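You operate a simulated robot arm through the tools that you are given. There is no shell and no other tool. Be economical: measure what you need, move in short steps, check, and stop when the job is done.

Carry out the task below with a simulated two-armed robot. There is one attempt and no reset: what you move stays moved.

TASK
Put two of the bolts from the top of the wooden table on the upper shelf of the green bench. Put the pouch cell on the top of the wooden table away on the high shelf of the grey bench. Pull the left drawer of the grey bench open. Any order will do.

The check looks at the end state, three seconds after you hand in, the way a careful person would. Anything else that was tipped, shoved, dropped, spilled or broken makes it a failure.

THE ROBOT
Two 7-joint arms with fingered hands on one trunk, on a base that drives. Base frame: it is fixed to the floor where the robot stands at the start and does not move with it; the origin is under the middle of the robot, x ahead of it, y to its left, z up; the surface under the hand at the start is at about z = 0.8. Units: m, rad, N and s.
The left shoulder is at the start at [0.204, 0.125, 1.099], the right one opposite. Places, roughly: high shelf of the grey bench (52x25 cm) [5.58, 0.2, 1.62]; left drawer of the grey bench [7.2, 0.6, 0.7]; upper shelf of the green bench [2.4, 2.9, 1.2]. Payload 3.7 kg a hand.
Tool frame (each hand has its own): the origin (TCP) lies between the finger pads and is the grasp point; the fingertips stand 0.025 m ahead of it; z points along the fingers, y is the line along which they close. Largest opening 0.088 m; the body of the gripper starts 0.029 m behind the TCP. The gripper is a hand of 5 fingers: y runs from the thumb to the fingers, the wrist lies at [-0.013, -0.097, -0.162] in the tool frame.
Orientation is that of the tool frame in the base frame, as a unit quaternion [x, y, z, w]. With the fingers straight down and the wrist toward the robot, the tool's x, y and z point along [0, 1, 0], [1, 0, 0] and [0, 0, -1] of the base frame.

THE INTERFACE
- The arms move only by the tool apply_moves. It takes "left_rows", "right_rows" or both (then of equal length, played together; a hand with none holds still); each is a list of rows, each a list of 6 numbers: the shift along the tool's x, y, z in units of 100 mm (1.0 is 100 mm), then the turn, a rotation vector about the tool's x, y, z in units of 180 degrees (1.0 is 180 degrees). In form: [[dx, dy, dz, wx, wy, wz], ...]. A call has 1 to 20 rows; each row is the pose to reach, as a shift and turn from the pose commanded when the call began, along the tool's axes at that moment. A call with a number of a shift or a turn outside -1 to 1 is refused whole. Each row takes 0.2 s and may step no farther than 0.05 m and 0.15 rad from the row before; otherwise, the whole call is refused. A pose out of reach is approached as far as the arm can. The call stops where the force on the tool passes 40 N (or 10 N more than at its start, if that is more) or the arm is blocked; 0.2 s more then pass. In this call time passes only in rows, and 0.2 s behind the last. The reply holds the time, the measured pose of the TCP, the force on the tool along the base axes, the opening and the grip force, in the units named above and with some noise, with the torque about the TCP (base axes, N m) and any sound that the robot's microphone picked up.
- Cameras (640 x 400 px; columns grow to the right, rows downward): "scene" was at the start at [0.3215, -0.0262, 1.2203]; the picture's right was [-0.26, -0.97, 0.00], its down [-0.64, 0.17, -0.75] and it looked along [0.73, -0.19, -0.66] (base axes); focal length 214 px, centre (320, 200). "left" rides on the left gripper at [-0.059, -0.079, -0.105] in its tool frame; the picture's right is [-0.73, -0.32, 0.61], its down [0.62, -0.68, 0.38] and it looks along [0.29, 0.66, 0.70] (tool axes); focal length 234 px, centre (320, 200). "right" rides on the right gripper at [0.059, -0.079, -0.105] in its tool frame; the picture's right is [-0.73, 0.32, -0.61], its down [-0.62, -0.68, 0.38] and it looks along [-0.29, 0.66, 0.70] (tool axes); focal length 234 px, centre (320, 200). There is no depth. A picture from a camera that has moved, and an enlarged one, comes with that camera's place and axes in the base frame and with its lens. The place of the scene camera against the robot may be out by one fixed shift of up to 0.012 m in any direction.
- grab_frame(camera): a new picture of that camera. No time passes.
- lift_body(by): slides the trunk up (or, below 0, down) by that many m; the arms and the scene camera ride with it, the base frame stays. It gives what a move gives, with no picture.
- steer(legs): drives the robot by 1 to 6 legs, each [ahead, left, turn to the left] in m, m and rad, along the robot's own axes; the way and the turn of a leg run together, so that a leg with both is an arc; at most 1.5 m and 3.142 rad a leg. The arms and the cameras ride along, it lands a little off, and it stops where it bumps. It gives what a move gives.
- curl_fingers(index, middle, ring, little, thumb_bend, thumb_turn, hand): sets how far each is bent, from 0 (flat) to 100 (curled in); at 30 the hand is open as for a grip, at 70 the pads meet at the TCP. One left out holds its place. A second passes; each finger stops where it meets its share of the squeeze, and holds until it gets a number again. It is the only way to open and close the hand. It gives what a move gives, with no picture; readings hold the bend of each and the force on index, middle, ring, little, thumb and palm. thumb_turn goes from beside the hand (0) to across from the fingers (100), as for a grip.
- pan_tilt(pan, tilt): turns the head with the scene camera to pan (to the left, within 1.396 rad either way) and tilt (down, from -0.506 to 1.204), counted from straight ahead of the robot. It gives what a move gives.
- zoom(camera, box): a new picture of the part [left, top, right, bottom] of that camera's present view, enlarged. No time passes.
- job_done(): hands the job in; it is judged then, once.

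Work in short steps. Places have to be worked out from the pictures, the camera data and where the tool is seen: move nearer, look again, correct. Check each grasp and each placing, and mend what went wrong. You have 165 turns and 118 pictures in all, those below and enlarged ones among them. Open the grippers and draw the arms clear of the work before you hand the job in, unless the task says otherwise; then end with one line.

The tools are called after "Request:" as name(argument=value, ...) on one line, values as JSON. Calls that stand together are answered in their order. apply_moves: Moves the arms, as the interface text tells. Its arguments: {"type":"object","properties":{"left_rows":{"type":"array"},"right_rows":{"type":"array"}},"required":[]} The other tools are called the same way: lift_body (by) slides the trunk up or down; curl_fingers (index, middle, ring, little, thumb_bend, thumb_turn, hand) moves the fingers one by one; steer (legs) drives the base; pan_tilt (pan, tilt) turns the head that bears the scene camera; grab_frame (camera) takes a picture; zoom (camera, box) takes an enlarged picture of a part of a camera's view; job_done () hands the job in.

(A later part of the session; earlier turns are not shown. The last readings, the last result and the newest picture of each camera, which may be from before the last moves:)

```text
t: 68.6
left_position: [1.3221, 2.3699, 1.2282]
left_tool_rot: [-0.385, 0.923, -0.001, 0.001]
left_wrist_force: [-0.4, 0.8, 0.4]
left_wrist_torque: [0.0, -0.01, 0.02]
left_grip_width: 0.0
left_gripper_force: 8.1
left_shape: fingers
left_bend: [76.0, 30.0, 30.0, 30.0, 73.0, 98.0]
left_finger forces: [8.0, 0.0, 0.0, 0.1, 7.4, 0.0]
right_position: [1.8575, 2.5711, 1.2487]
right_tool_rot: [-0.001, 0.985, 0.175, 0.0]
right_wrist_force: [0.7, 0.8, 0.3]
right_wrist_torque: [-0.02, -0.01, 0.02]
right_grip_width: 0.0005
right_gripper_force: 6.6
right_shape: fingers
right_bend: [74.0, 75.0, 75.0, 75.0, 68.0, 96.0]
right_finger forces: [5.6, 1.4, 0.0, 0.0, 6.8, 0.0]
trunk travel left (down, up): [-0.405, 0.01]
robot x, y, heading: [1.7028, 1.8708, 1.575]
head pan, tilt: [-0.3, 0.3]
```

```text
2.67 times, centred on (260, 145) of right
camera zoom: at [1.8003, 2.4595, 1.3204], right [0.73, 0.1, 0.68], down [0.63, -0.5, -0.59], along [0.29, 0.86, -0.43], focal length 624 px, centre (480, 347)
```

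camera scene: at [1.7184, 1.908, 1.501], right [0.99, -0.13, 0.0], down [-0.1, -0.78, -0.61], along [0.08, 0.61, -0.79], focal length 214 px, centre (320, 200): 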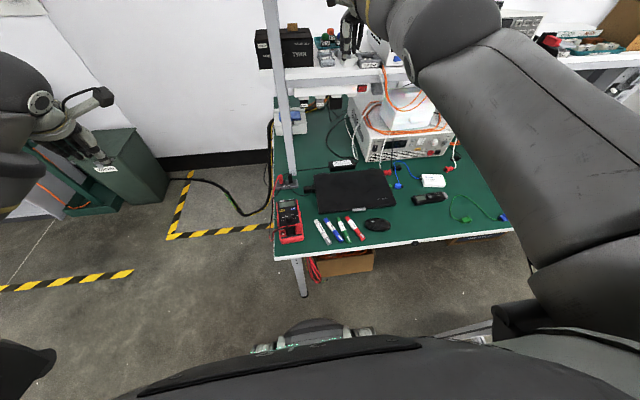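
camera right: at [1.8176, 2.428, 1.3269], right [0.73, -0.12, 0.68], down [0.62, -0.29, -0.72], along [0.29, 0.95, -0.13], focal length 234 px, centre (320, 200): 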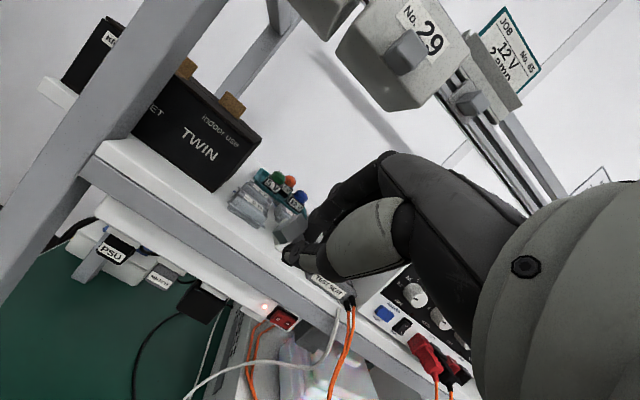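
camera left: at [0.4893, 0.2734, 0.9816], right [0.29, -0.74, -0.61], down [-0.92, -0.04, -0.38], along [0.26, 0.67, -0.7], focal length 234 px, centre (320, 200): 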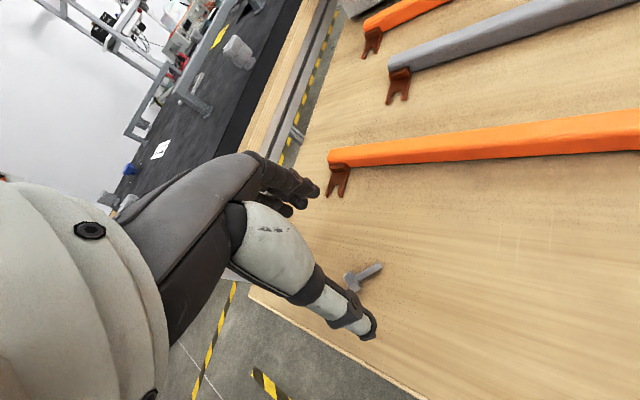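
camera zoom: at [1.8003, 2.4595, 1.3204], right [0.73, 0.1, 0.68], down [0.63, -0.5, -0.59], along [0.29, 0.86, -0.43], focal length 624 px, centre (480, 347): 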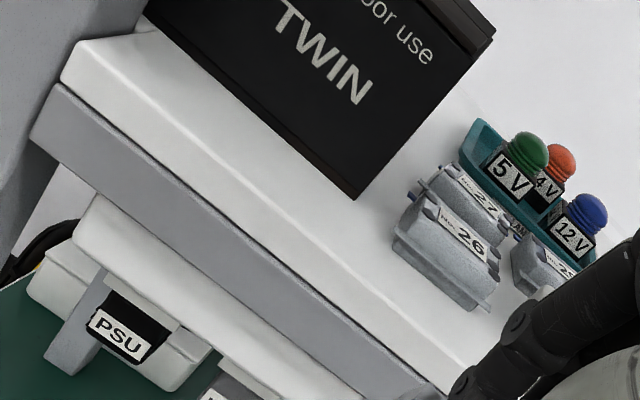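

Edge confirmed at y≈2.682, z 1.20. Moving forward 10 cm at this height with force watch.

Request:
apply_moves(right_rows=[[0, 0.31, 0.115, 0, 0, 0], [0, 0.62, 0.23, 0, 0, 0], [0, 0.94, 0.345, 0, 0, 0]])

Request:
grab_frame(camera="right")

Request:
zoom(camera="scene", box=[180, 120, 340, 220])

```text
t: 69.4
left_position: [1.3208, 2.3695, 1.2275]
left_tool_rot: [-0.384, 0.923, -0.001, 0.001]
left_wrist_force: [-0.7, -0.4, 0.4]
left_wrist_torque: [-0.03, 0.02, 0.0]
left_grip_width: 0.0002
left_gripper_force: 7.9
left_shape: fingers
left_bend: [76.0, 30.0, 30.0, 30.0, 73.0, 98.0]
left_finger forces: [8.1, 0.0, 0.1, 0.0, 7.3, 0.0]
right_position: [1.8584, 2.6721, 1.2499]
right_tool_rot: [-0.002, 0.984, 0.177, 0.0]
right_wrist_force: [-0.7, 0.3, -0.5]
right_wrist_torque: [-0.02, -0.04, 0.01]
right_grip_width: 0.0004
right_gripper_force: 7.1
right_shape: fingers
right_bend: [74.0, 75.0, 75.0, 75.0, 68.0, 96.0]
right_finger forces: [5.5, 1.4, 0.1, 0.1, 6.8, 0.0]
trunk travel left (down, up): [-0.405, 0.01]
robot x, y, heading: [1.7005, 1.8704, 1.573]
head pan, tilt: [-0.3, 0.3]
```

```text
69 pictures are left
camera right: at [1.8001, 2.5593, 1.3212], right [0.73, 0.09, 0.68], down [0.63, -0.5, -0.6], along [0.29, 0.86, -0.42], focal length 234 px, centre (320, 200)
```

right: 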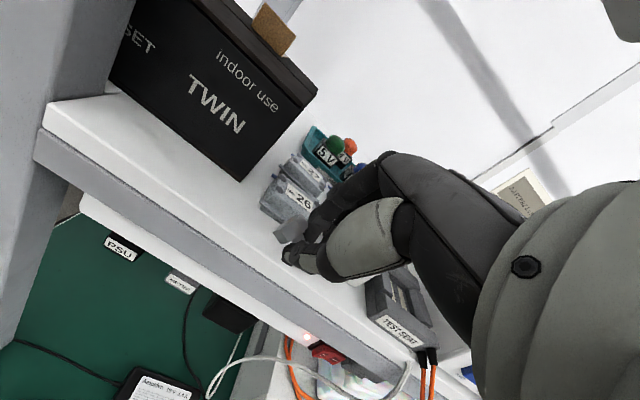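

```text
4.00 times, centred on (260, 170) of scene
camera zoom: at [1.7348, 1.9998, 1.554], right [0.96, -0.29, 0.0], down [-0.09, -0.28, -0.96], along [0.28, 0.91, -0.3], focal length 858 px, centre (560, 320)
```

zoom: 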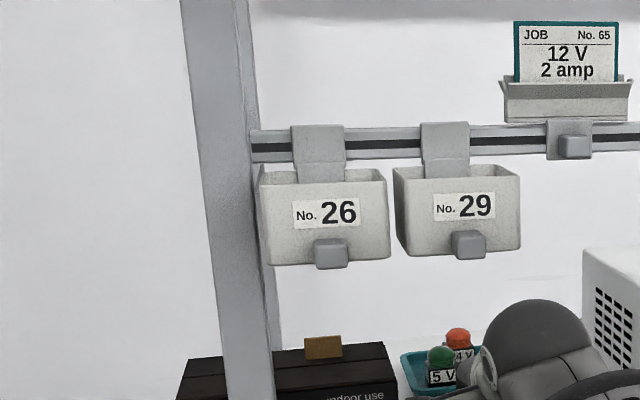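

No contact; clearance under bins fine. Descending to just above shelf contact at [1.86, 2.69, 1.226].

Request:
apply_moves(right_rows=[[0, 0.08, 0.1, 0, 0, 0], [0, 0.09, 0.2, 0, 0, 0], [0, 0.09, 0.28, 0, 0, 0]])

Request:
zoom(camera="right", box=[200, 150, 440, 300])

```text
t: 70.2
left_position: [1.3228, 2.3674, 1.2291]
left_tool_rot: [-0.384, 0.923, -0.001, 0.0]
left_wrist_force: [0.9, -0.3, 0.2]
left_wrist_torque: [0.03, 0.02, -0.02]
left_grip_width: 0.0001
left_gripper_force: 7.4
left_shape: fingers
left_bend: [76.0, 30.0, 30.0, 30.0, 73.0, 98.0]
left_finger forces: [8.0, 0.0, 0.0, 0.0, 7.4, 0.1]
right_position: [1.8578, 2.6893, 1.2298]
right_tool_rot: [-0.002, 0.984, 0.179, 0.0]
right_wrist_force: [0.6, -2.4, 5.6]
right_wrist_torque: [-0.07, 0.04, 0.02]
right_grip_width: 0.0
right_gripper_force: 11.2
right_shape: fingers
right_bend: [74.0, 75.0, 75.0, 75.0, 69.0, 96.0]
right_finger forces: [6.8, 1.9, 0.0, 0.0, 14.8, 0.1]
trunk travel left (down, up): [-0.405, 0.01]
robot x, y, heading: [1.7071, 1.8735, 1.578]
head pan, tilt: [-0.3, 0.3]
```

```text
2.67 times, centred on (320, 225) of right
camera zoom: at [1.8002, 2.5763, 1.3005], right [0.73, 0.09, 0.68], down [0.62, -0.5, -0.6], along [0.29, 0.86, -0.42], focal length 624 px, centre (320, 133)
```

zoom: 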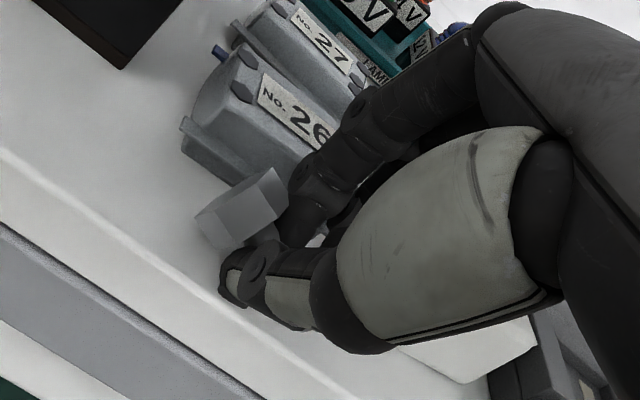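

Thumb tip touches the shelf (5.6 N). Raising 3 mm and opening slightly to release the bolt.

Request:
apply_moves(right_rows=[[0, 0, -0.03, 0, 0, 0]])

Request:
curl_fingers(hand="right", index=62, middle=62, thumb_bend=60)

Request:
zoom(camera="right", box=[200, 150, 440, 300])

```text
t: 70.6
left_position: [1.322, 2.3679, 1.2271]
left_tool_rot: [-0.385, 0.923, -0.001, 0.0]
left_wrist_force: [-0.5, -0.1, -0.3]
left_wrist_torque: [-0.01, 0.02, 0.02]
left_grip_width: 0.0
left_gripper_force: 7.8
left_shape: fingers
left_bend: [76.0, 30.0, 30.0, 30.0, 73.0, 98.0]
left_finger forces: [8.0, 0.1, 0.1, 0.0, 7.4, 0.0]
right_position: [1.858, 2.688, 1.2295]
right_tool_rot: [-0.002, 0.984, 0.176, -0.001]
right_wrist_force: [0.2, 0.7, 1.2]
right_wrist_torque: [0.05, 0.0, 0.0]
right_grip_width: 0.0001
right_gripper_force: 10.2
right_shape: fingers
right_bend: [74.0, 75.0, 75.0, 75.0, 69.0, 96.0]
right_finger forces: [7.1, 1.9, 0.0, 0.1, 11.0, 0.0]
trunk travel left (down, up): [-0.405, 0.01]
robot x, y, heading: [1.7001, 1.8745, 1.578]
head pan, tilt: [-0.3, 0.3]
```

```text
t: 71.6
left_position: [1.3222, 2.3695, 1.2284]
left_tool_rot: [-0.384, 0.923, -0.001, 0.0]
left_wrist_force: [0.4, -0.5, -1.2]
left_wrist_torque: [0.0, 0.0, 0.01]
left_grip_width: 0.0
left_gripper_force: 7.8
left_shape: fingers
left_bend: [76.0, 30.0, 30.0, 30.0, 73.0, 98.0]
left_finger forces: [7.9, 0.0, 0.0, 0.1, 7.4, 0.0]
right_position: [1.8586, 2.6877, 1.2312]
right_tool_rot: [-0.001, 0.984, 0.176, 0.0]
right_wrist_force: [-1.4, 1.0, 6.0]
right_wrist_torque: [-0.01, 0.11, -0.01]
right_grip_width: 0.0115
right_gripper_force: 3.1
right_shape: fingers
right_bend: [62.0, 62.0, 75.0, 75.0, 65.0, 97.0]
right_finger forces: [0.0, 0.0, 0.0, 0.0, 5.7, 0.0]
trunk travel left (down, up): [-0.405, 0.01]
robot x, y, heading: [1.703, 1.8725, 1.572]
head pan, tilt: [-0.3, 0.3]
```

```text
2.67 times, centred on (320, 225) of right
camera zoom: at [1.8, 2.5755, 1.3019], right [0.73, 0.09, 0.68], down [0.63, -0.5, -0.6], along [0.29, 0.86, -0.42], focal length 624 px, centre (320, 133)
```

zoom: 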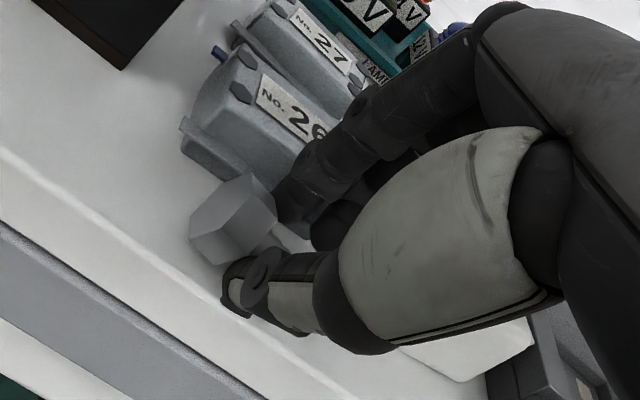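

The bolt has dropped onto the shelf by its head. Lifting the hand 2.5 cm straight up.

Request:
apply_moves(right_rows=[[0, 0.035, -0.095, 0, 0, 0], [0, 0.086, -0.235, 0, 0, 0]])

Request:
zoom(camera="right", box=[200, 150, 440, 300])

```text
t: 72.2
left_position: [1.3218, 2.368, 1.2282]
left_tool_rot: [-0.384, 0.923, -0.001, 0.0]
left_wrist_force: [0.1, 0.1, -0.3]
left_wrist_torque: [-0.01, -0.01, 0.01]
left_grip_width: 0.0
left_gripper_force: 7.7
left_shape: fingers
left_bend: [76.0, 30.0, 30.0, 30.0, 73.0, 98.0]
left_finger forces: [8.0, 0.0, 0.1, 0.0, 7.4, 0.0]
right_position: [1.8574, 2.6873, 1.2547]
right_tool_rot: [-0.002, 0.984, 0.176, -0.001]
right_wrist_force: [0.0, 0.0, -0.3]
right_wrist_torque: [0.0, -0.02, -0.03]
right_grip_width: 0.0167
right_gripper_force: 0.0
right_shape: fingers
right_bend: [62.0, 62.0, 75.0, 75.0, 60.0, 97.0]
right_finger forces: [0.0, 0.1, 0.0, 0.0, 0.1, 0.0]
trunk travel left (down, up): [-0.405, 0.01]
robot x, y, heading: [1.6989, 1.8738, 1.573]
head pan, tilt: [-0.3, 0.3]
```

```text
2.67 times, centred on (320, 225) of right
camera zoom: at [1.8009, 2.5755, 1.3255], right [0.73, 0.09, 0.68], down [0.63, -0.5, -0.6], along [0.29, 0.86, -0.42], focal length 624 px, centre (320, 133)
```

zoom: 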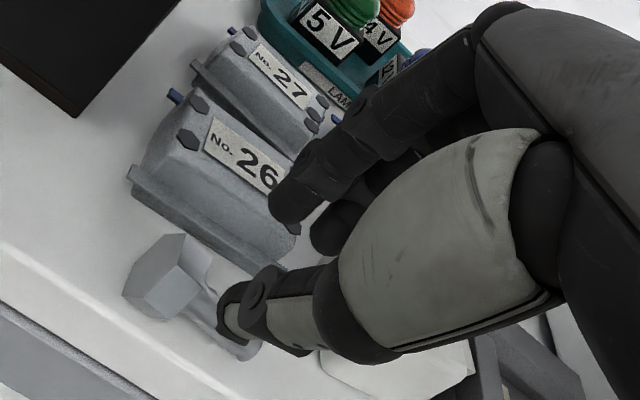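

Bolt 1 lies stably on the shelf. Withdrawing the right hand straight back, then to the right.

Request:
apply_moves(right_rows=[[0, -0.31, -0.115, 0, 0, 0], [0, -0.62, -0.23, 0, 0, 0], [0, -0.94, -0.345, 0, 0, 0]])

Request:
apply_moves(right_rows=[[-0.2, -0.4, -0.15, 0, 0, 0], [-0.5, -0.7, -0.3, 0, 0, 0], [-0.9, -0.94, -0.345, 0, 0, 0]])

Request:
apply_moves(right_rows=[[-0.4, -0.2, 0, 0, 0, 0], [-0.8, -0.3, 0, 0, 0, 0], [-1, -0.7, 0, 0, 0, 0]])

Request:
zoom(camera="scene", box=[180, 150, 340, 250])

```text
t: 73.0
left_position: [1.3227, 2.3691, 1.2288]
left_tool_rot: [-0.384, 0.923, -0.001, 0.0]
left_wrist_force: [0.4, -0.1, 0.4]
left_wrist_torque: [-0.01, -0.01, 0.02]
left_grip_width: 0.0
left_gripper_force: 7.9
left_shape: fingers
left_bend: [76.0, 30.0, 30.0, 30.0, 73.0, 98.0]
left_finger forces: [8.1, 0.0, 0.0, 0.0, 7.4, 0.1]
right_position: [1.8592, 2.5879, 1.2546]
right_tool_rot: [-0.002, 0.984, 0.177, -0.001]
right_wrist_force: [-1.2, 0.0, 0.4]
right_wrist_torque: [-0.03, 0.02, 0.01]
right_grip_width: 0.0171
right_gripper_force: 0.0
right_shape: fingers
right_bend: [62.0, 62.0, 75.0, 75.0, 60.0, 97.0]
right_finger forces: [0.0, 0.0, 0.1, 0.0, 0.0, 0.0]
trunk travel left (down, up): [-0.405, 0.01]
robot x, y, heading: [1.6997, 1.8764, 1.573]
head pan, tilt: [-0.3, 0.3]
```

```text
t: 73.8
left_position: [1.3244, 2.3689, 1.2297]
left_tool_rot: [-0.384, 0.923, 0.0, 0.0]
left_wrist_force: [0.2, -0.3, -0.3]
left_wrist_torque: [-0.01, 0.02, -0.02]
left_grip_width: 0.0
left_gripper_force: 7.3
left_shape: fingers
left_bend: [76.0, 30.0, 30.0, 30.0, 73.0, 98.0]
left_finger forces: [8.0, 0.0, 0.1, 0.1, 7.4, 0.0]
right_position: [1.95, 2.4867, 1.2527]
right_tool_rot: [-0.002, 0.984, 0.178, -0.001]
right_wrist_force: [0.5, 0.3, -0.1]
right_wrist_torque: [-0.02, 0.0, 0.02]
right_grip_width: 0.0171
right_gripper_force: 0.0
right_shape: fingers
right_bend: [62.0, 62.0, 75.0, 75.0, 60.0, 97.0]
right_finger forces: [0.0, 0.1, 0.0, 0.1, 0.0, 0.0]
trunk travel left (down, up): [-0.405, 0.01]
robot x, y, heading: [1.7041, 1.8764, 1.576]
head pan, tilt: [-0.3, 0.3]
```

```text
t: 74.6
left_position: [1.3228, 2.3667, 1.229]
left_tool_rot: [-0.384, 0.923, 0.0, 0.0]
left_wrist_force: [0.4, 0.2, 0.2]
left_wrist_torque: [0.03, 0.0, 0.01]
left_grip_width: 0.0001
left_gripper_force: 7.3
left_shape: fingers
left_bend: [76.0, 30.0, 30.0, 30.0, 73.0, 98.0]
left_finger forces: [7.9, 0.1, 0.0, 0.1, 7.4, 0.1]
right_position: [2.0501, 2.4219, 1.2288]
right_tool_rot: [-0.002, 0.984, 0.178, 0.0]
right_wrist_force: [-0.2, 0.3, 0.4]
right_wrist_torque: [0.02, 0.04, 0.01]
right_grip_width: 0.0171
right_gripper_force: 0.0
right_shape: fingers
right_bend: [62.0, 62.0, 75.0, 75.0, 60.0, 97.0]
right_finger forces: [0.0, 0.0, 0.0, 0.1, 0.0, 0.0]
trunk travel left (down, up): [-0.405, 0.01]
robot x, y, heading: [1.6988, 1.8719, 1.572]
head pan, tilt: [-0.3, 0.3]
```

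```text
4.00 times, centred on (260, 200) of scene
camera zoom: at [1.7367, 1.9964, 1.5543], right [0.96, -0.29, 0.0], down [-0.09, -0.28, -0.96], along [0.28, 0.91, -0.29], focal length 858 px, centre (560, 200)
```

zoom: 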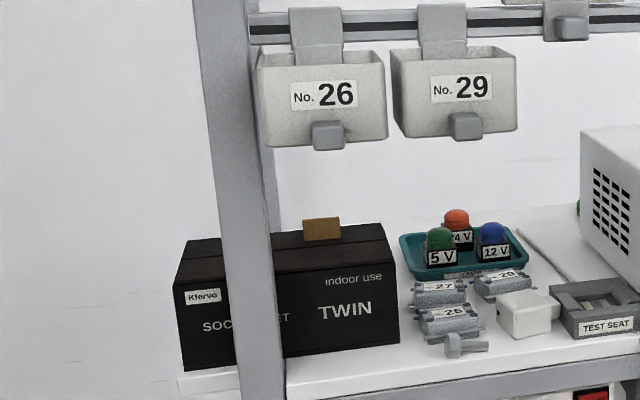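

Bolt 1 sits in front of module 26. Next the left one, in front of the TWIN box. I'll tuck the left hand's spare fingers and turn its yaw back to straight while moving right.

Request:
curl_fingers(hand="left", middle=48, ring=75, little=75)

Request:
apply_moves(left_rows=[[-0.11, -0.16, 0, 0, 0, 0.042], [-0.23, -0.33, 0, 0, 0, 0.084], [-0.35, -0.5, 0, 0, 0, 0.126], [-0.47, -0.66, 0, 0, 0, 0.168], [-0.58, -0.82, 0, 0, 0, 0.21], [-0.7, -0.98, 0, 0, 0, 0.25]])

Request:
grab_frame(camera="left")

```text
t: 75.6
left_position: [1.3226, 2.3689, 1.2294]
left_tool_rot: [-0.384, 0.923, 0.0, 0.0]
left_wrist_force: [-0.5, 0.3, -0.5]
left_wrist_torque: [0.0, 0.03, 0.01]
left_grip_width: 0.0001
left_gripper_force: 8.3
left_shape: fingers
left_bend: [76.0, 48.0, 75.0, 75.0, 73.0, 98.0]
left_finger forces: [8.1, 0.0, 0.0, 0.1, 7.3, 0.0]
right_position: [2.0495, 2.4235, 1.228]
right_tool_rot: [-0.002, 0.984, 0.176, -0.001]
right_wrist_force: [-0.4, -0.5, -0.6]
right_wrist_torque: [-0.01, 0.0, 0.01]
right_grip_width: 0.0172
right_gripper_force: 0.0
right_shape: fingers
right_bend: [62.0, 62.0, 75.0, 75.0, 60.0, 97.0]
right_finger forces: [0.0, 0.0, 0.0, 0.1, 0.0, 0.1]
trunk travel left (down, up): [-0.405, 0.01]
robot x, y, heading: [1.7014, 1.8735, 1.575]
head pan, tilt: [-0.3, 0.3]
```

```text
t: 77.0
left_position: [1.4423, 2.3501, 1.2292]
left_tool_rot: [-0.001, 1.0, -0.001, 0.0]
left_wrist_force: [-0.4, -0.1, -0.3]
left_wrist_torque: [0.03, 0.02, -0.01]
left_grip_width: 0.0001
left_gripper_force: 8.0
left_shape: fingers
left_bend: [76.0, 48.0, 75.0, 75.0, 73.0, 98.0]
left_finger forces: [8.1, 0.1, 0.1, 0.0, 7.4, 0.0]
right_position: [2.0488, 2.4227, 1.2273]
right_tool_rot: [-0.001, 0.984, 0.176, 0.0]
right_wrist_force: [0.0, 0.3, 0.5]
right_wrist_torque: [-0.01, -0.02, 0.0]
right_grip_width: 0.0171
right_gripper_force: 0.1
right_shape: fingers
right_bend: [62.0, 62.0, 75.0, 75.0, 60.0, 97.0]
right_finger forces: [0.0, 0.0, 0.0, 0.0, 0.1, 0.1]
trunk travel left (down, up): [-0.405, 0.01]
robot x, y, heading: [1.7035, 1.8736, 1.577]
head pan, tilt: [-0.3, 0.3]
```

```text
63 pictures are left
camera left: at [1.5014, 2.2705, 1.3329], right [0.73, -0.32, -0.61], down [-0.62, -0.68, -0.38], along [-0.29, 0.66, -0.7], focal length 234 px, centre (320, 200)
```

left: 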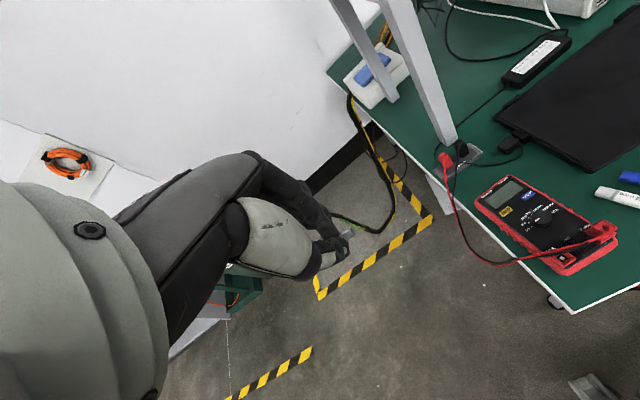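

Bolt still held. Pitching the left hand 45° while moving right.

Request:
apply_moves(left_rows=[[-0.16, 0, 0, -0.042, 0, 0], [-0.33, 0, 0, -0.084, 0, 0], [-0.5, 0, 0, -0.126, 0, 0], [-0.66, 0, 0, -0.168, 0, 0], [-0.82, 0, 0, -0.21, 0, 0], [-0.99, 0, 0, -0.25, 0, 0]])

Request:
apply_moves(left_rows=[[-0.33, 0, 0, 0, 0, 0], [-0.67, 0, 0, 0, 0, 0], [-1.0, 0, 0, 0, 0, 0]])

Request:
apply_moves(left_rows=[[-0.33, 0.2, 0.2, 0, 0, 0], [-0.67, 0.4, 0.4, 0, 0, 0], [-1.0, 0.6, 0.6, 0, 0, 0]])

Request:
apply_moves(left_rows=[[-0.25, 0.2, 0.2, 0, 0, 0], [-0.49, 0.4, 0.4, 0, 0, 0]])

Request:
grab_frame(camera="left")

```text
t: 78.4
left_position: [1.541, 2.3486, 1.2293]
left_tool_rot: [-0.002, 0.923, 0.384, -0.001]
left_wrist_force: [-0.6, 0.3, -0.9]
left_wrist_torque: [0.04, 0.01, -0.03]
left_grip_width: 0.0
left_gripper_force: 7.6
left_shape: fingers
left_bend: [76.0, 48.0, 75.0, 75.0, 73.0, 97.0]
left_finger forces: [8.7, 0.0, 0.0, 0.0, 7.2, 0.1]
right_position: [2.0502, 2.4235, 1.228]
right_tool_rot: [-0.002, 0.984, 0.177, -0.001]
right_wrist_force: [0.1, 0.7, 0.1]
right_wrist_torque: [0.03, -0.01, 0.02]
right_grip_width: 0.0174
right_gripper_force: 0.1
right_shape: fingers
right_bend: [62.0, 62.0, 75.0, 75.0, 60.0, 97.0]
right_finger forces: [0.0, 0.1, 0.1, 0.0, 0.0, 0.0]
trunk travel left (down, up): [-0.405, 0.01]
robot x, y, heading: [1.7004, 1.8746, 1.573]
head pan, tilt: [-0.3, 0.3]
```

```text
t: 79.2
left_position: [1.6426, 2.3498, 1.2302]
left_tool_rot: [-0.001, 0.924, 0.382, 0.0]
left_wrist_force: [0.4, -0.1, 0.2]
left_wrist_torque: [-0.04, 0.0, 0.02]
left_grip_width: 0.0001
left_gripper_force: 0.1
left_shape: fingers
left_bend: [77.0, 48.0, 75.0, 75.0, 74.0, 97.0]
left_finger forces: [0.0, 0.0, 0.1, 0.0, 0.0, 0.0]
right_position: [2.051, 2.424, 1.227]
right_tool_rot: [-0.001, 0.984, 0.178, -0.001]
right_wrist_force: [0.7, 0.0, 0.2]
right_wrist_torque: [0.03, 0.0, 0.05]
right_grip_width: 0.0172
right_gripper_force: 0.0
right_shape: fingers
right_bend: [62.0, 62.0, 75.0, 75.0, 60.0, 97.0]
right_finger forces: [0.0, 0.0, 0.1, 0.0, 0.0, 0.1]
trunk travel left (down, up): [-0.405, 0.01]
robot x, y, heading: [1.7001, 1.8697, 1.575]
head pan, tilt: [-0.3, 0.3]
```

```text
t: 80.0
left_position: [1.7414, 2.4357, 1.2277]
left_tool_rot: [-0.001, 0.924, 0.382, -0.001]
left_wrist_force: [0.7, 0.0, -0.2]
left_wrist_torque: [-0.03, 0.0, -0.01]
left_grip_width: 0.0
left_gripper_force: 0.1
left_shape: fingers
left_bend: [77.0, 48.0, 75.0, 75.0, 74.0, 97.0]
left_finger forces: [0.0, 0.0, 0.0, 0.0, 0.1, 0.0]
right_position: [2.051, 2.4237, 1.2265]
right_tool_rot: [-0.001, 0.984, 0.176, -0.001]
right_wrist_force: [0.5, 0.0, -0.1]
right_wrist_torque: [0.01, -0.02, 0.03]
right_grip_width: 0.0171
right_gripper_force: 0.1
right_shape: fingers
right_bend: [62.0, 62.0, 75.0, 75.0, 60.0, 97.0]
right_finger forces: [0.1, 0.0, 0.1, 0.1, 0.0, 0.1]
trunk travel left (down, up): [-0.405, 0.01]
robot x, y, heading: [1.6988, 1.875, 1.574]
head pan, tilt: [-0.3, 0.3]
heard: click
```

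```text
t: 80.6
left_position: [1.7896, 2.4924, 1.2286]
left_tool_rot: [-0.002, 0.924, 0.382, 0.0]
left_wrist_force: [-0.3, 0.1, 0.6]
left_wrist_torque: [0.02, -0.02, 0.02]
left_grip_width: 0.0002
left_gripper_force: 0.1
left_shape: fingers
left_bend: [77.0, 48.0, 75.0, 75.0, 74.0, 97.0]
left_finger forces: [0.1, 0.0, 0.1, 0.0, 0.1, 0.0]
right_position: [2.05, 2.4236, 1.2286]
right_tool_rot: [-0.001, 0.984, 0.177, 0.0]
right_wrist_force: [0.6, 0.8, -0.5]
right_wrist_torque: [0.03, 0.02, 0.0]
right_grip_width: 0.0173
right_gripper_force: 0.2
right_shape: fingers
right_bend: [62.0, 62.0, 75.0, 75.0, 60.0, 97.0]
right_finger forces: [0.0, 0.0, 0.0, 0.0, 0.0, 0.1]
trunk travel left (down, up): [-0.405, 0.01]
robot x, y, heading: [1.7046, 1.8728, 1.576]
head pan, tilt: [-0.3, 0.3]
```

```text
62 pictures are left
camera left: at [1.8484, 2.3621, 1.2458], right [0.73, 0.2, -0.66], down [-0.62, -0.21, -0.75], along [-0.29, 0.96, -0.03], focal length 234 px, centre (320, 200)
```

left: 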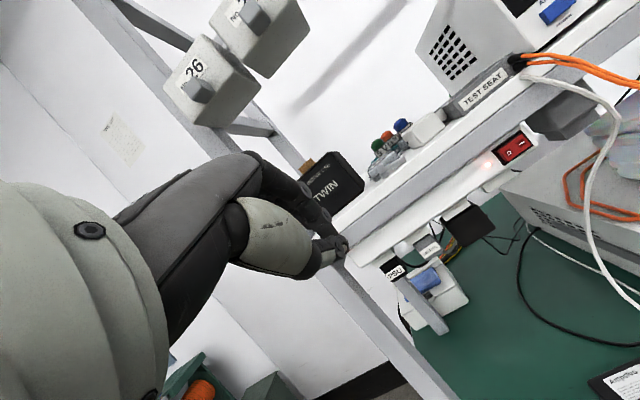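

The left grip went to zero and a click was heard: the bolt slipped and fell near [1.62, 2.36]. Looking for it on the bench/floor.

Request:
pan_tilt(pan=0.1, tilt=1.0)

Request:
grab_frame(camera="scene")

```text
t: 81.7
left_position: [1.7898, 2.4911, 1.2275]
left_tool_rot: [-0.001, 0.924, 0.382, 0.001]
left_wrist_force: [-0.3, 0.4, 0.3]
left_wrist_torque: [0.01, -0.05, -0.01]
left_grip_width: 0.0
left_gripper_force: 0.1
left_shape: fingers
left_bend: [77.0, 48.0, 75.0, 75.0, 74.0, 97.0]
left_finger forces: [0.0, 0.1, 0.0, 0.0, 0.0, 0.0]
right_position: [2.0491, 2.423, 1.2287]
right_tool_rot: [-0.002, 0.984, 0.178, -0.001]
right_wrist_force: [-0.3, 0.9, -0.6]
right_wrist_torque: [-0.01, -0.01, 0.0]
right_grip_width: 0.017
right_gripper_force: 0.1
right_shape: fingers
right_bend: [62.0, 62.0, 75.0, 75.0, 60.0, 97.0]
right_finger forces: [0.1, 0.0, 0.1, 0.1, 0.1, 0.0]
trunk travel left (down, up): [-0.405, 0.01]
robot x, y, heading: [1.6995, 1.8678, 1.576]
head pan, tilt: [0.099, 1.0]
```

```text
61 pictures are left
camera scene: at [1.6969, 1.9836, 1.5011], right [0.99, 0.15, 0.0], down [0.12, -0.78, -0.61], along [-0.09, 0.61, -0.79], focal length 214 px, centre (320, 200)
```

scene: 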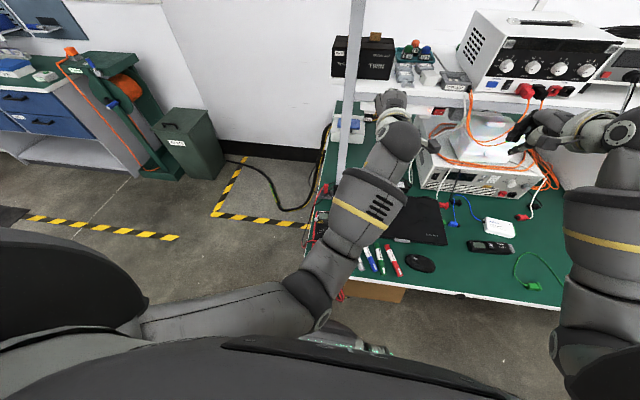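

The left arm hides that area. Drawing it back and to the left to see.

Request:
apply_moves(left_rows=[[0, -0.3, -0.3, 0, 0, 0], [0.2, -0.6, -0.6, 0, 0, 0], [0.5, -0.8, -0.8, 0, 0, 0], [0.9, -0.9, -0.9, 0, 0, 0]])

Request:
apply_moves(left_rows=[[0.4, 0, 0, 0, 0, 0], [0.8, 0, 0, 0, 0, 0], [1, 0, 0, 0, 0, 0]])

Request:
apply_moves(left_rows=[[0.4, 0, 0, 0, 0, 0], [0.8, 0, 0, 0, 0, 0], [1, 0, 0, 0, 0, 0]])

Request:
apply_moves(left_rows=[[0.4, 0, 0, 0, 0, 0], [0.8, 0, 0, 0, 0, 0], [1, 0, 0, 0, 0, 0]])

Request:
grab_frame(camera="scene")

Request:
zoom(camera="scene", box=[200, 180, 440, 330])

```text
t: 82.6
left_position: [1.7259, 2.3956, 1.3141]
left_tool_rot: [-0.007, 0.887, 0.462, 0.008]
left_wrist_force: [0.4, 0.5, -0.2]
left_wrist_torque: [-0.02, 0.03, -0.02]
left_grip_width: 0.0
left_gripper_force: 0.1
left_shape: fingers
left_bend: [77.0, 48.0, 75.0, 75.0, 74.0, 97.0]
left_finger forces: [0.0, 0.1, 0.0, 0.1, 0.0, 0.0]
right_position: [2.0491, 2.4227, 1.2269]
right_tool_rot: [-0.001, 0.984, 0.179, 0.0]
right_wrist_force: [-0.4, 0.1, -0.1]
right_wrist_torque: [-0.01, 0.02, 0.01]
right_grip_width: 0.0172
right_gripper_force: 0.0
right_shape: fingers
right_bend: [62.0, 62.0, 75.0, 75.0, 60.0, 97.0]
right_finger forces: [0.0, 0.1, 0.0, 0.1, 0.0, 0.0]
trunk travel left (down, up): [-0.405, 0.01]
robot x, y, heading: [1.7026, 1.8758, 1.573]
head pan, tilt: [0.099, 1.0]
stopped in row 4 (left hand): the arm was blocked; the commanded pose is now the measured one
```

```text
t: 83.4
left_position: [1.6265, 2.3965, 1.3106]
left_tool_rot: [-0.007, 0.887, 0.461, 0.009]
left_wrist_force: [0.0, 0.8, 0.7]
left_wrist_torque: [-0.01, -0.01, 0.04]
left_grip_width: 0.0
left_gripper_force: 0.1
left_shape: fingers
left_bend: [77.0, 48.0, 75.0, 75.0, 74.0, 97.0]
left_finger forces: [0.0, 0.0, 0.0, 0.1, 0.0, 0.0]
right_position: [2.0493, 2.4231, 1.2282]
right_tool_rot: [-0.002, 0.984, 0.176, -0.001]
right_wrist_force: [-0.3, -0.2, 0.0]
right_wrist_torque: [0.02, 0.03, -0.01]
right_grip_width: 0.0172
right_gripper_force: 0.1
right_shape: fingers
right_bend: [62.0, 62.0, 75.0, 75.0, 60.0, 97.0]
right_finger forces: [0.1, 0.0, 0.1, 0.0, 0.1, 0.0]
trunk travel left (down, up): [-0.405, 0.01]
robot x, y, heading: [1.704, 1.875, 1.575]
head pan, tilt: [0.099, 1.0]
```

```text
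t: 84.2
left_position: [1.527, 2.3947, 1.3094]
left_tool_rot: [-0.007, 0.887, 0.462, 0.009]
left_wrist_force: [0.1, -0.4, 0.7]
left_wrist_torque: [-0.01, 0.02, -0.02]
left_grip_width: 0.0002
left_gripper_force: 0.0
left_shape: fingers
left_bend: [77.0, 48.0, 75.0, 75.0, 74.0, 97.0]
left_finger forces: [0.0, 0.0, 0.1, 0.0, 0.1, 0.0]
right_position: [2.0482, 2.4231, 1.2274]
right_tool_rot: [-0.002, 0.984, 0.176, 0.0]
right_wrist_force: [-0.8, -0.3, -0.4]
right_wrist_torque: [-0.02, -0.01, -0.02]
right_grip_width: 0.0172
right_gripper_force: 0.1
right_shape: fingers
right_bend: [62.0, 62.0, 75.0, 75.0, 60.0, 97.0]
right_finger forces: [0.0, 0.0, 0.1, 0.1, 0.0, 0.1]
trunk travel left (down, up): [-0.405, 0.01]
robot x, y, heading: [1.701, 1.8727, 1.569]
head pan, tilt: [0.099, 1.0]
```

```text
t: 85.0
left_position: [1.426, 2.3947, 1.3069]
left_tool_rot: [-0.007, 0.887, 0.462, 0.01]
left_wrist_force: [-0.1, 0.4, 0.9]
left_wrist_torque: [0.03, 0.02, 0.0]
left_grip_width: 0.0
left_gripper_force: 0.0
left_shape: fingers
left_bend: [77.0, 48.0, 75.0, 75.0, 74.0, 97.0]
left_finger forces: [0.1, 0.1, 0.0, 0.1, 0.0, 0.0]
right_position: [2.0489, 2.4236, 1.2289]
right_tool_rot: [-0.002, 0.984, 0.177, 0.0]
right_wrist_force: [1.0, -0.1, 0.2]
right_wrist_torque: [-0.04, -0.01, -0.01]
right_grip_width: 0.0172
right_gripper_force: 0.1
right_shape: fingers
right_bend: [62.0, 62.0, 75.0, 75.0, 60.0, 97.0]
right_finger forces: [0.0, 0.0, 0.0, 0.0, 0.0, 0.1]
trunk travel left (down, up): [-0.405, 0.01]
robot x, y, heading: [1.7032, 1.8757, 1.574]
head pan, tilt: [0.099, 1.0]
```

```text
60 pictures are left
camera scene: at [1.6965, 1.9838, 1.5011], right [0.99, 0.15, 0.0], down [0.12, -0.78, -0.61], along [-0.09, 0.61, -0.79], focal length 214 px, centre (320, 200)
```

scene: 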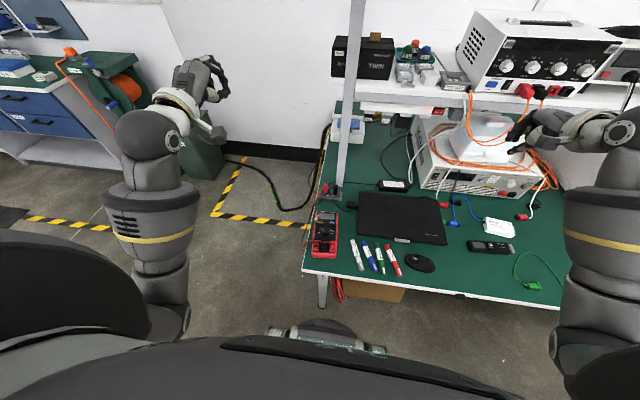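

```text
2.67 times, centred on (320, 255) of scene
camera zoom: at [1.6965, 1.9838, 1.5011], right [0.99, 0.15, 0.0], down [0.12, -0.78, -0.61], along [-0.09, 0.61, -0.79], focal length 572 px, centre (320, 53)
```

zoom: 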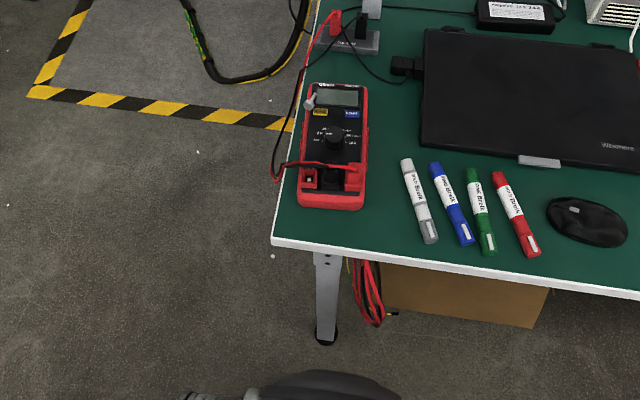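

The bolt seems to lie on the multimeter's corner. Zooming.

Request:
zoom(camera="scene", box=[296, 200, 360, 240])

```text
10.00 times, centred on (328, 220) of scene
camera zoom: at [1.6965, 1.9838, 1.5011], right [0.99, 0.15, 0.0], down [0.12, -0.78, -0.61], along [-0.09, 0.61, -0.79], focal length 2145 px, centre (240, 0)
```

zoom: 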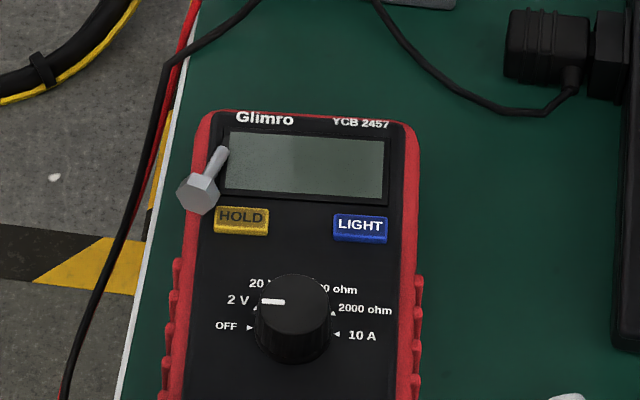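

The bolt landed on the multimeter, shaft pointing roughly +y, at about [1.622, 2.41]. I'll recover it with the left hand turned so it closes across x. First: level the left hand, open it, and draw the right arm back.

Request:
apply_moves(left_rows=[[0, 0, 0, 0.044, 0, 0], [0, 0, 0, 0.088, 0, 0], [0, 0, 0, 0.132, 0, 0], [0, 0, 0, 0.176, 0, 0], [0, 0, 0, 0.22, 0, 0], [0, 0, 0, 0.263, 0, 0], [0, 0, 0, 0.306, 0, 0]], right_rows=[[0, -0.1, -0.1, 0, 0, 0], [0, -0.2, -0.2, 0, 0, 0], [0, -0.3, -0.3, 0, 0, 0], [0, -0.4, -0.4, 0, 0, 0], [0, -0.5, -0.5, 0, 0, 0], [0, -0.6, -0.6, 0, 0, 0], [0, -0.7, -0.7, 0, 0, 0]])

Request:
curl_fingers(hand="left", index=40, middle=40, ring=40, little=40, thumb_bend=40)

Request:
apply_moves(left_rows=[[0, 0, 0, 0, 0, 0.046], [0, 0, 0, 0, 0, 0.092], [0, 0, 0, 0, 0, 0.138], [0, 0, 0, 0, 0, 0.184], [0, 0, 0, 0, 0, 0.23], [0, 0, 0, 0, 0, 0.276], [0, 0, 0, 0, 0, 0.322], [0, 0, 0, 0, 0, 0.368], [0, 0, 0, 0, 0, 0.414], [0, 0, 0, 0, 0, 0.46], [0, 0, 0, 0, 0, 0.5]])

Request:
grab_frame(camera="left")

```text
t: 86.6
left_position: [1.4266, 2.3941, 1.3058]
left_tool_rot: [-0.003, 1.0, -0.003, 0.011]
left_wrist_force: [0.8, -0.3, 0.9]
left_wrist_torque: [0.01, -0.02, 0.01]
left_grip_width: 0.0002
left_gripper_force: 0.0
left_shape: fingers
left_bend: [77.0, 48.0, 75.0, 75.0, 74.0, 97.0]
left_finger forces: [0.0, 0.0, 0.0, 0.0, 0.0, 0.0]
right_position: [2.0484, 2.3317, 1.268]
right_tool_rot: [-0.002, 0.984, 0.177, 0.0]
right_wrist_force: [0.5, 0.8, -0.5]
right_wrist_torque: [0.01, 0.02, -0.01]
right_grip_width: 0.0169
right_gripper_force: 0.0
right_shape: fingers
right_bend: [62.0, 62.0, 75.0, 75.0, 60.0, 97.0]
right_finger forces: [0.1, 0.0, 0.0, 0.1, 0.0, 0.1]
trunk travel left (down, up): [-0.405, 0.01]
robot x, y, heading: [1.6951, 1.8735, 1.576]
head pan, tilt: [0.099, 1.0]
```

```text
t: 87.6
left_position: [1.4268, 2.3946, 1.3054]
left_tool_rot: [-0.002, 1.0, -0.001, 0.011]
left_wrist_force: [-0.1, 0.5, -0.4]
left_wrist_torque: [-0.02, 0.0, -0.01]
left_grip_width: 0.0632
left_gripper_force: 0.0
left_shape: fingers
left_bend: [40.0, 40.0, 40.0, 40.0, 40.0, 97.0]
left_finger forces: [0.0, 0.1, 0.1, 0.0, 0.0, 0.0]
right_position: [2.0494, 2.3325, 1.2692]
right_tool_rot: [-0.002, 0.984, 0.176, 0.0]
right_wrist_force: [0.5, 0.3, -0.1]
right_wrist_torque: [0.01, 0.04, -0.02]
right_grip_width: 0.0172
right_gripper_force: 0.2
right_shape: fingers
right_bend: [62.0, 62.0, 75.0, 75.0, 60.0, 97.0]
right_finger forces: [0.0, 0.0, 0.0, 0.1, 0.0, 0.0]
trunk travel left (down, up): [-0.405, 0.01]
robot x, y, heading: [1.7016, 1.8742, 1.574]
head pan, tilt: [0.099, 1.0]
```

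```text
t: 90.0
left_position: [1.4261, 2.3948, 1.307]
left_tool_rot: [0.706, 0.708, 0.007, 0.009]
left_wrist_force: [-0.4, -0.4, 0.2]
left_wrist_torque: [0.0, 0.01, 0.0]
left_grip_width: 0.0629
left_gripper_force: 0.0
left_shape: fingers
left_bend: [40.0, 40.0, 40.0, 40.0, 40.0, 97.0]
left_finger forces: [0.1, 0.0, 0.0, 0.1, 0.1, 0.0]
right_position: [2.0504, 2.3338, 1.2687]
right_tool_rot: [-0.002, 0.984, 0.176, -0.001]
right_wrist_force: [0.2, -0.3, -0.2]
right_wrist_torque: [0.02, 0.01, -0.01]
right_grip_width: 0.0173
right_gripper_force: 0.1
right_shape: fingers
right_bend: [62.0, 62.0, 75.0, 75.0, 60.0, 97.0]
right_finger forces: [0.0, 0.0, 0.0, 0.0, 0.1, 0.0]
trunk travel left (down, up): [-0.405, 0.01]
robot x, y, heading: [1.699, 1.8769, 1.574]
head pan, tilt: [0.099, 1.0]
```

```text
57 pictures are left
camera left: at [1.3465, 2.3358, 1.4097], right [-0.31, -0.73, -0.61], down [-0.67, 0.62, -0.4], along [0.67, 0.29, -0.68], focal length 234 px, centre (320, 200)
```

left: 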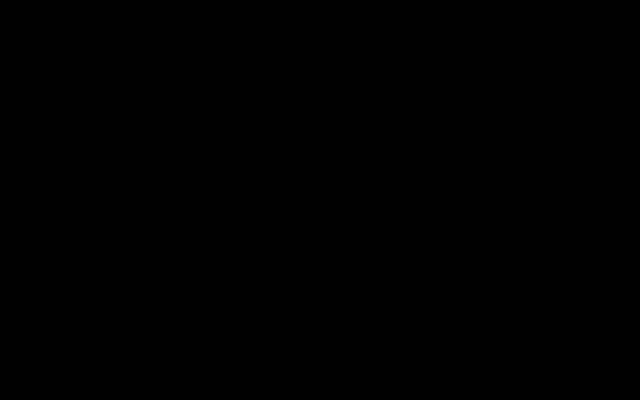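

Camera is blocked by the folded arm there. Lowering the trunk 0.25 and moving the left hand toward the multimeter.

Request:
lift_body(by=-0.25)

Request:
apply_moves(left_rows=[[0, 0.33, 0, 0, 0, 0], [0, 0.67, 0, 0, 0, 0], [0, 1.0, 0, 0, 0, 0]])

Request:
grab_frame(camera="left")

Request:
grab_frame(camera="scene")

```text
t: 92.6
left_position: [1.4263, 2.3941, 1.0569]
left_tool_rot: [0.706, 0.708, 0.007, 0.01]
left_wrist_force: [0.4, 0.4, 0.5]
left_wrist_torque: [-0.01, -0.01, -0.03]
left_grip_width: 0.0629
left_gripper_force: 0.1
left_shape: fingers
left_bend: [40.0, 40.0, 40.0, 40.0, 40.0, 97.0]
left_finger forces: [0.1, 0.0, 0.0, 0.0, 0.0, 0.0]
right_position: [2.0483, 2.3638, 0.9287]
right_tool_rot: [-0.002, 0.999, 0.047, 0.0]
right_wrist_force: [0.0, 0.2, 0.6]
right_wrist_torque: [0.01, -0.02, -0.02]
right_grip_width: 0.0171
right_gripper_force: 0.0
right_shape: fingers
right_bend: [62.0, 62.0, 75.0, 75.0, 60.0, 97.0]
right_finger forces: [0.0, 0.0, 0.1, 0.0, 0.1, 0.0]
trunk travel left (down, up): [-0.155, 0.26]
robot x, y, heading: [1.7018, 1.8719, 1.571]
head pan, tilt: [0.099, 1.0]
```

```text
t: 93.4
left_position: [1.5286, 2.3943, 1.06]
left_tool_rot: [0.705, 0.709, 0.007, 0.008]
left_wrist_force: [0.2, -0.4, 0.4]
left_wrist_torque: [0.03, 0.04, 0.0]
left_grip_width: 0.0634
left_gripper_force: 0.2
left_shape: fingers
left_bend: [40.0, 40.0, 40.0, 40.0, 40.0, 97.0]
left_finger forces: [0.0, 0.0, 0.0, 0.0, 0.0, 0.0]
right_position: [2.0498, 2.3646, 0.9272]
right_tool_rot: [-0.002, 0.999, 0.047, 0.0]
right_wrist_force: [-0.3, 0.1, 0.5]
right_wrist_torque: [-0.03, 0.04, -0.02]
right_grip_width: 0.0171
right_gripper_force: 0.0
right_shape: fingers
right_bend: [62.0, 62.0, 75.0, 75.0, 60.0, 97.0]
right_finger forces: [0.1, 0.1, 0.0, 0.1, 0.0, 0.0]
trunk travel left (down, up): [-0.155, 0.26]
robot x, y, heading: [1.7006, 1.8751, 1.576]
head pan, tilt: [0.099, 1.0]
```

```text
56 pictures are left
camera left: at [1.4475, 2.3353, 1.1632], right [-0.31, -0.73, -0.61], down [-0.68, 0.62, -0.4], along [0.67, 0.29, -0.68], focal length 234 px, centre (320, 200)
```

left: 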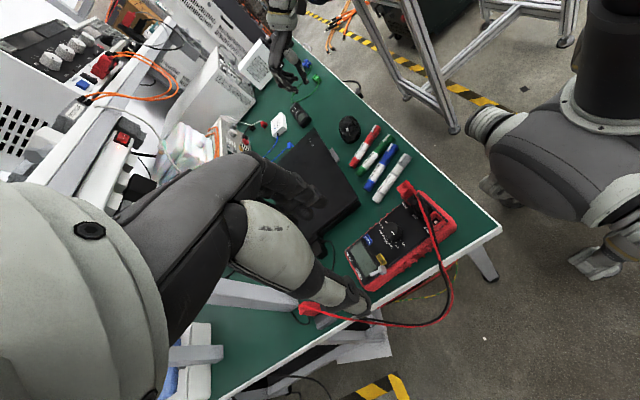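

```text
55 pictures are left
camera scene: at [1.6652, 2.1336, 1.2431], right [0.83, 0.56, 0.0], down [0.43, -0.64, -0.64], along [-0.36, 0.53, -0.77], focal length 214 px, centre (320, 200)
```

scene: 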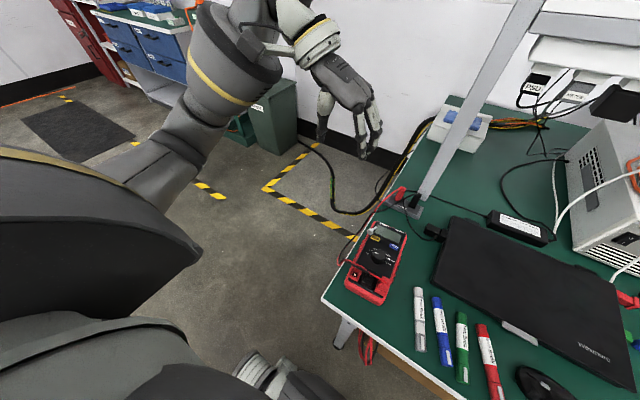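

Zooming on the multimeter from the left camera to locate the bolt.

Request:
zoom(camera="left", box=[320, 210, 448, 290])

Request:
zoom(camera="scene", box=[330, 200, 458, 280])

```text
5.00 times, centred on (384, 250) of left
camera zoom: at [1.4475, 2.3353, 1.1632], right [-0.31, -0.73, -0.61], down [-0.68, 0.62, -0.4], along [0.67, 0.29, -0.68], focal length 1171 px, centre (0, -50)
```

zoom: 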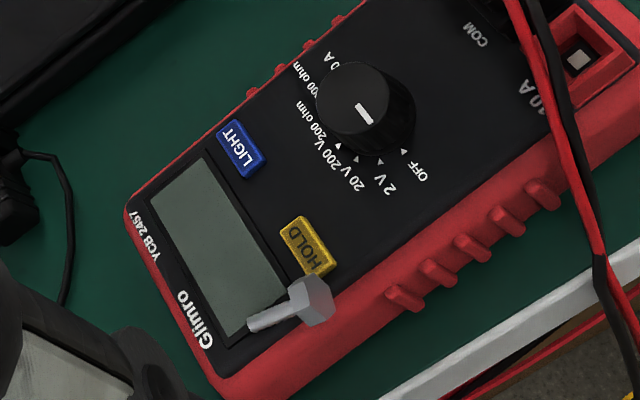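

```text
5.00 times, centred on (394, 240) of scene
camera zoom: at [1.6652, 2.1336, 1.2431], right [0.83, 0.56, 0.0], down [0.43, -0.64, -0.64], along [-0.36, 0.53, -0.77], focal length 1072 px, centre (-50, 0)
```

zoom: 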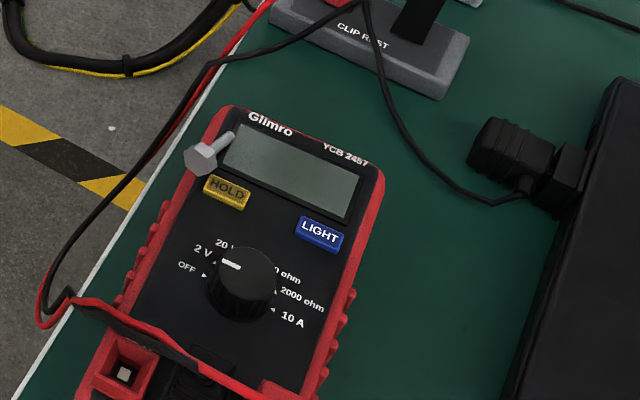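

Triangulated bolt: head [1.609, 2.453, 0.76], tip [1.614, 2.475]. Moving above it with fingers half closed and yaw trimmed 12°.

Request:
curl_fingers(hand="left", index=52, middle=52, ring=52, little=52, thumb_bend=52)

Request:
apply_moves(left_rows=[[0.2, 0.2, 0.2, 0, 0, 0.02], [0.4, 0.45, 0.4, 0, 0, 0.04], [0.6, 0.65, 0.65, 0, 0, 0.065], [0.74, 0.83, 0.95, 0, 0, 0.065]])

Request:
apply_moves(left_rows=[[0, 0, 0.4, 0, 0, 0], [0, 0, 0.8, 0, 0, 0]])

Request:
grab_frame(camera="left")

```text
t: 94.4
left_position: [1.5274, 2.3933, 1.0601]
left_tool_rot: [0.706, 0.709, 0.007, 0.009]
left_wrist_force: [0.6, 0.4, -0.4]
left_wrist_torque: [0.0, 0.0, 0.01]
left_grip_width: 0.038
left_gripper_force: 0.2
left_shape: fingers
left_bend: [52.0, 52.0, 52.0, 52.0, 52.0, 97.0]
left_finger forces: [0.1, 0.1, 0.0, 0.1, 0.1, 0.1]
right_position: [2.0491, 2.3632, 0.9278]
right_tool_rot: [-0.002, 0.999, 0.048, 0.0]
right_wrist_force: [0.4, -0.7, 1.0]
right_wrist_torque: [-0.02, 0.03, 0.02]
right_grip_width: 0.0171
right_gripper_force: 0.0
right_shape: fingers
right_bend: [62.0, 62.0, 75.0, 75.0, 60.0, 97.0]
right_finger forces: [0.1, 0.0, 0.0, 0.0, 0.0, 0.1]
trunk travel left (down, up): [-0.155, 0.26]
robot x, y, heading: [1.6976, 1.8741, 1.574]
head pan, tilt: [0.099, 1.0]
```

```text
t: 95.4
left_position: [1.6125, 2.469, 0.9665]
left_tool_rot: [0.774, 0.633, 0.007, 0.006]
left_wrist_force: [-0.3, 0.8, -0.5]
left_wrist_torque: [-0.02, 0.0, -0.03]
left_grip_width: 0.0376
left_gripper_force: 0.0
left_shape: fingers
left_bend: [52.0, 52.0, 52.0, 52.0, 52.0, 97.0]
left_finger forces: [0.1, 0.0, 0.1, 0.0, 0.1, 0.1]
right_position: [2.0492, 2.3632, 0.9293]
right_tool_rot: [-0.002, 0.999, 0.048, 0.0]
right_wrist_force: [-0.3, 0.0, 0.0]
right_wrist_torque: [0.0, 0.01, -0.01]
right_grip_width: 0.0173
right_gripper_force: 0.1
right_shape: fingers
right_bend: [62.0, 62.0, 75.0, 75.0, 60.0, 97.0]
right_finger forces: [0.0, 0.0, 0.0, 0.0, 0.0, 0.1]
trunk travel left (down, up): [-0.155, 0.26]
robot x, y, heading: [1.7026, 1.8717, 1.576]
head pan, tilt: [0.099, 1.0]
```

```text
t: 96.0
left_position: [1.6126, 2.4675, 0.8835]
left_tool_rot: [0.774, 0.633, 0.007, 0.01]
left_wrist_force: [0.6, -0.5, -0.1]
left_wrist_torque: [-0.01, 0.03, 0.03]
left_grip_width: 0.0378
left_gripper_force: 0.1
left_shape: fingers
left_bend: [52.0, 52.0, 52.0, 52.0, 52.0, 97.0]
left_finger forces: [0.0, 0.0, 0.0, 0.1, 0.0, 0.0]
right_position: [2.049, 2.3639, 0.927]
right_tool_rot: [-0.002, 0.999, 0.047, -0.001]
right_wrist_force: [0.0, 0.0, 0.3]
right_wrist_torque: [0.02, 0.0, 0.0]
right_grip_width: 0.0176
right_gripper_force: 0.0
right_shape: fingers
right_bend: [62.0, 62.0, 75.0, 75.0, 60.0, 97.0]
right_finger forces: [0.0, 0.1, 0.1, 0.0, 0.1, 0.1]
trunk travel left (down, up): [-0.155, 0.26]
robot x, y, heading: [1.7021, 1.8701, 1.576]
head pan, tilt: [0.099, 1.0]
```

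```text
52 pictures are left
camera left: at [1.5222, 2.4269, 0.9856], right [-0.45, -0.65, -0.61], down [-0.53, 0.74, -0.4], along [0.72, 0.15, -0.68], focal length 234 px, centre (320, 200)
```

left: 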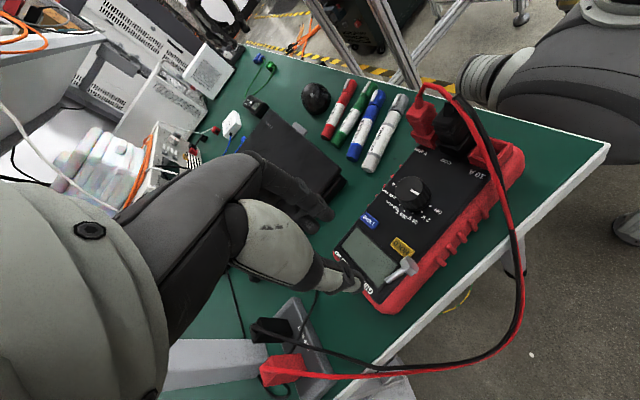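

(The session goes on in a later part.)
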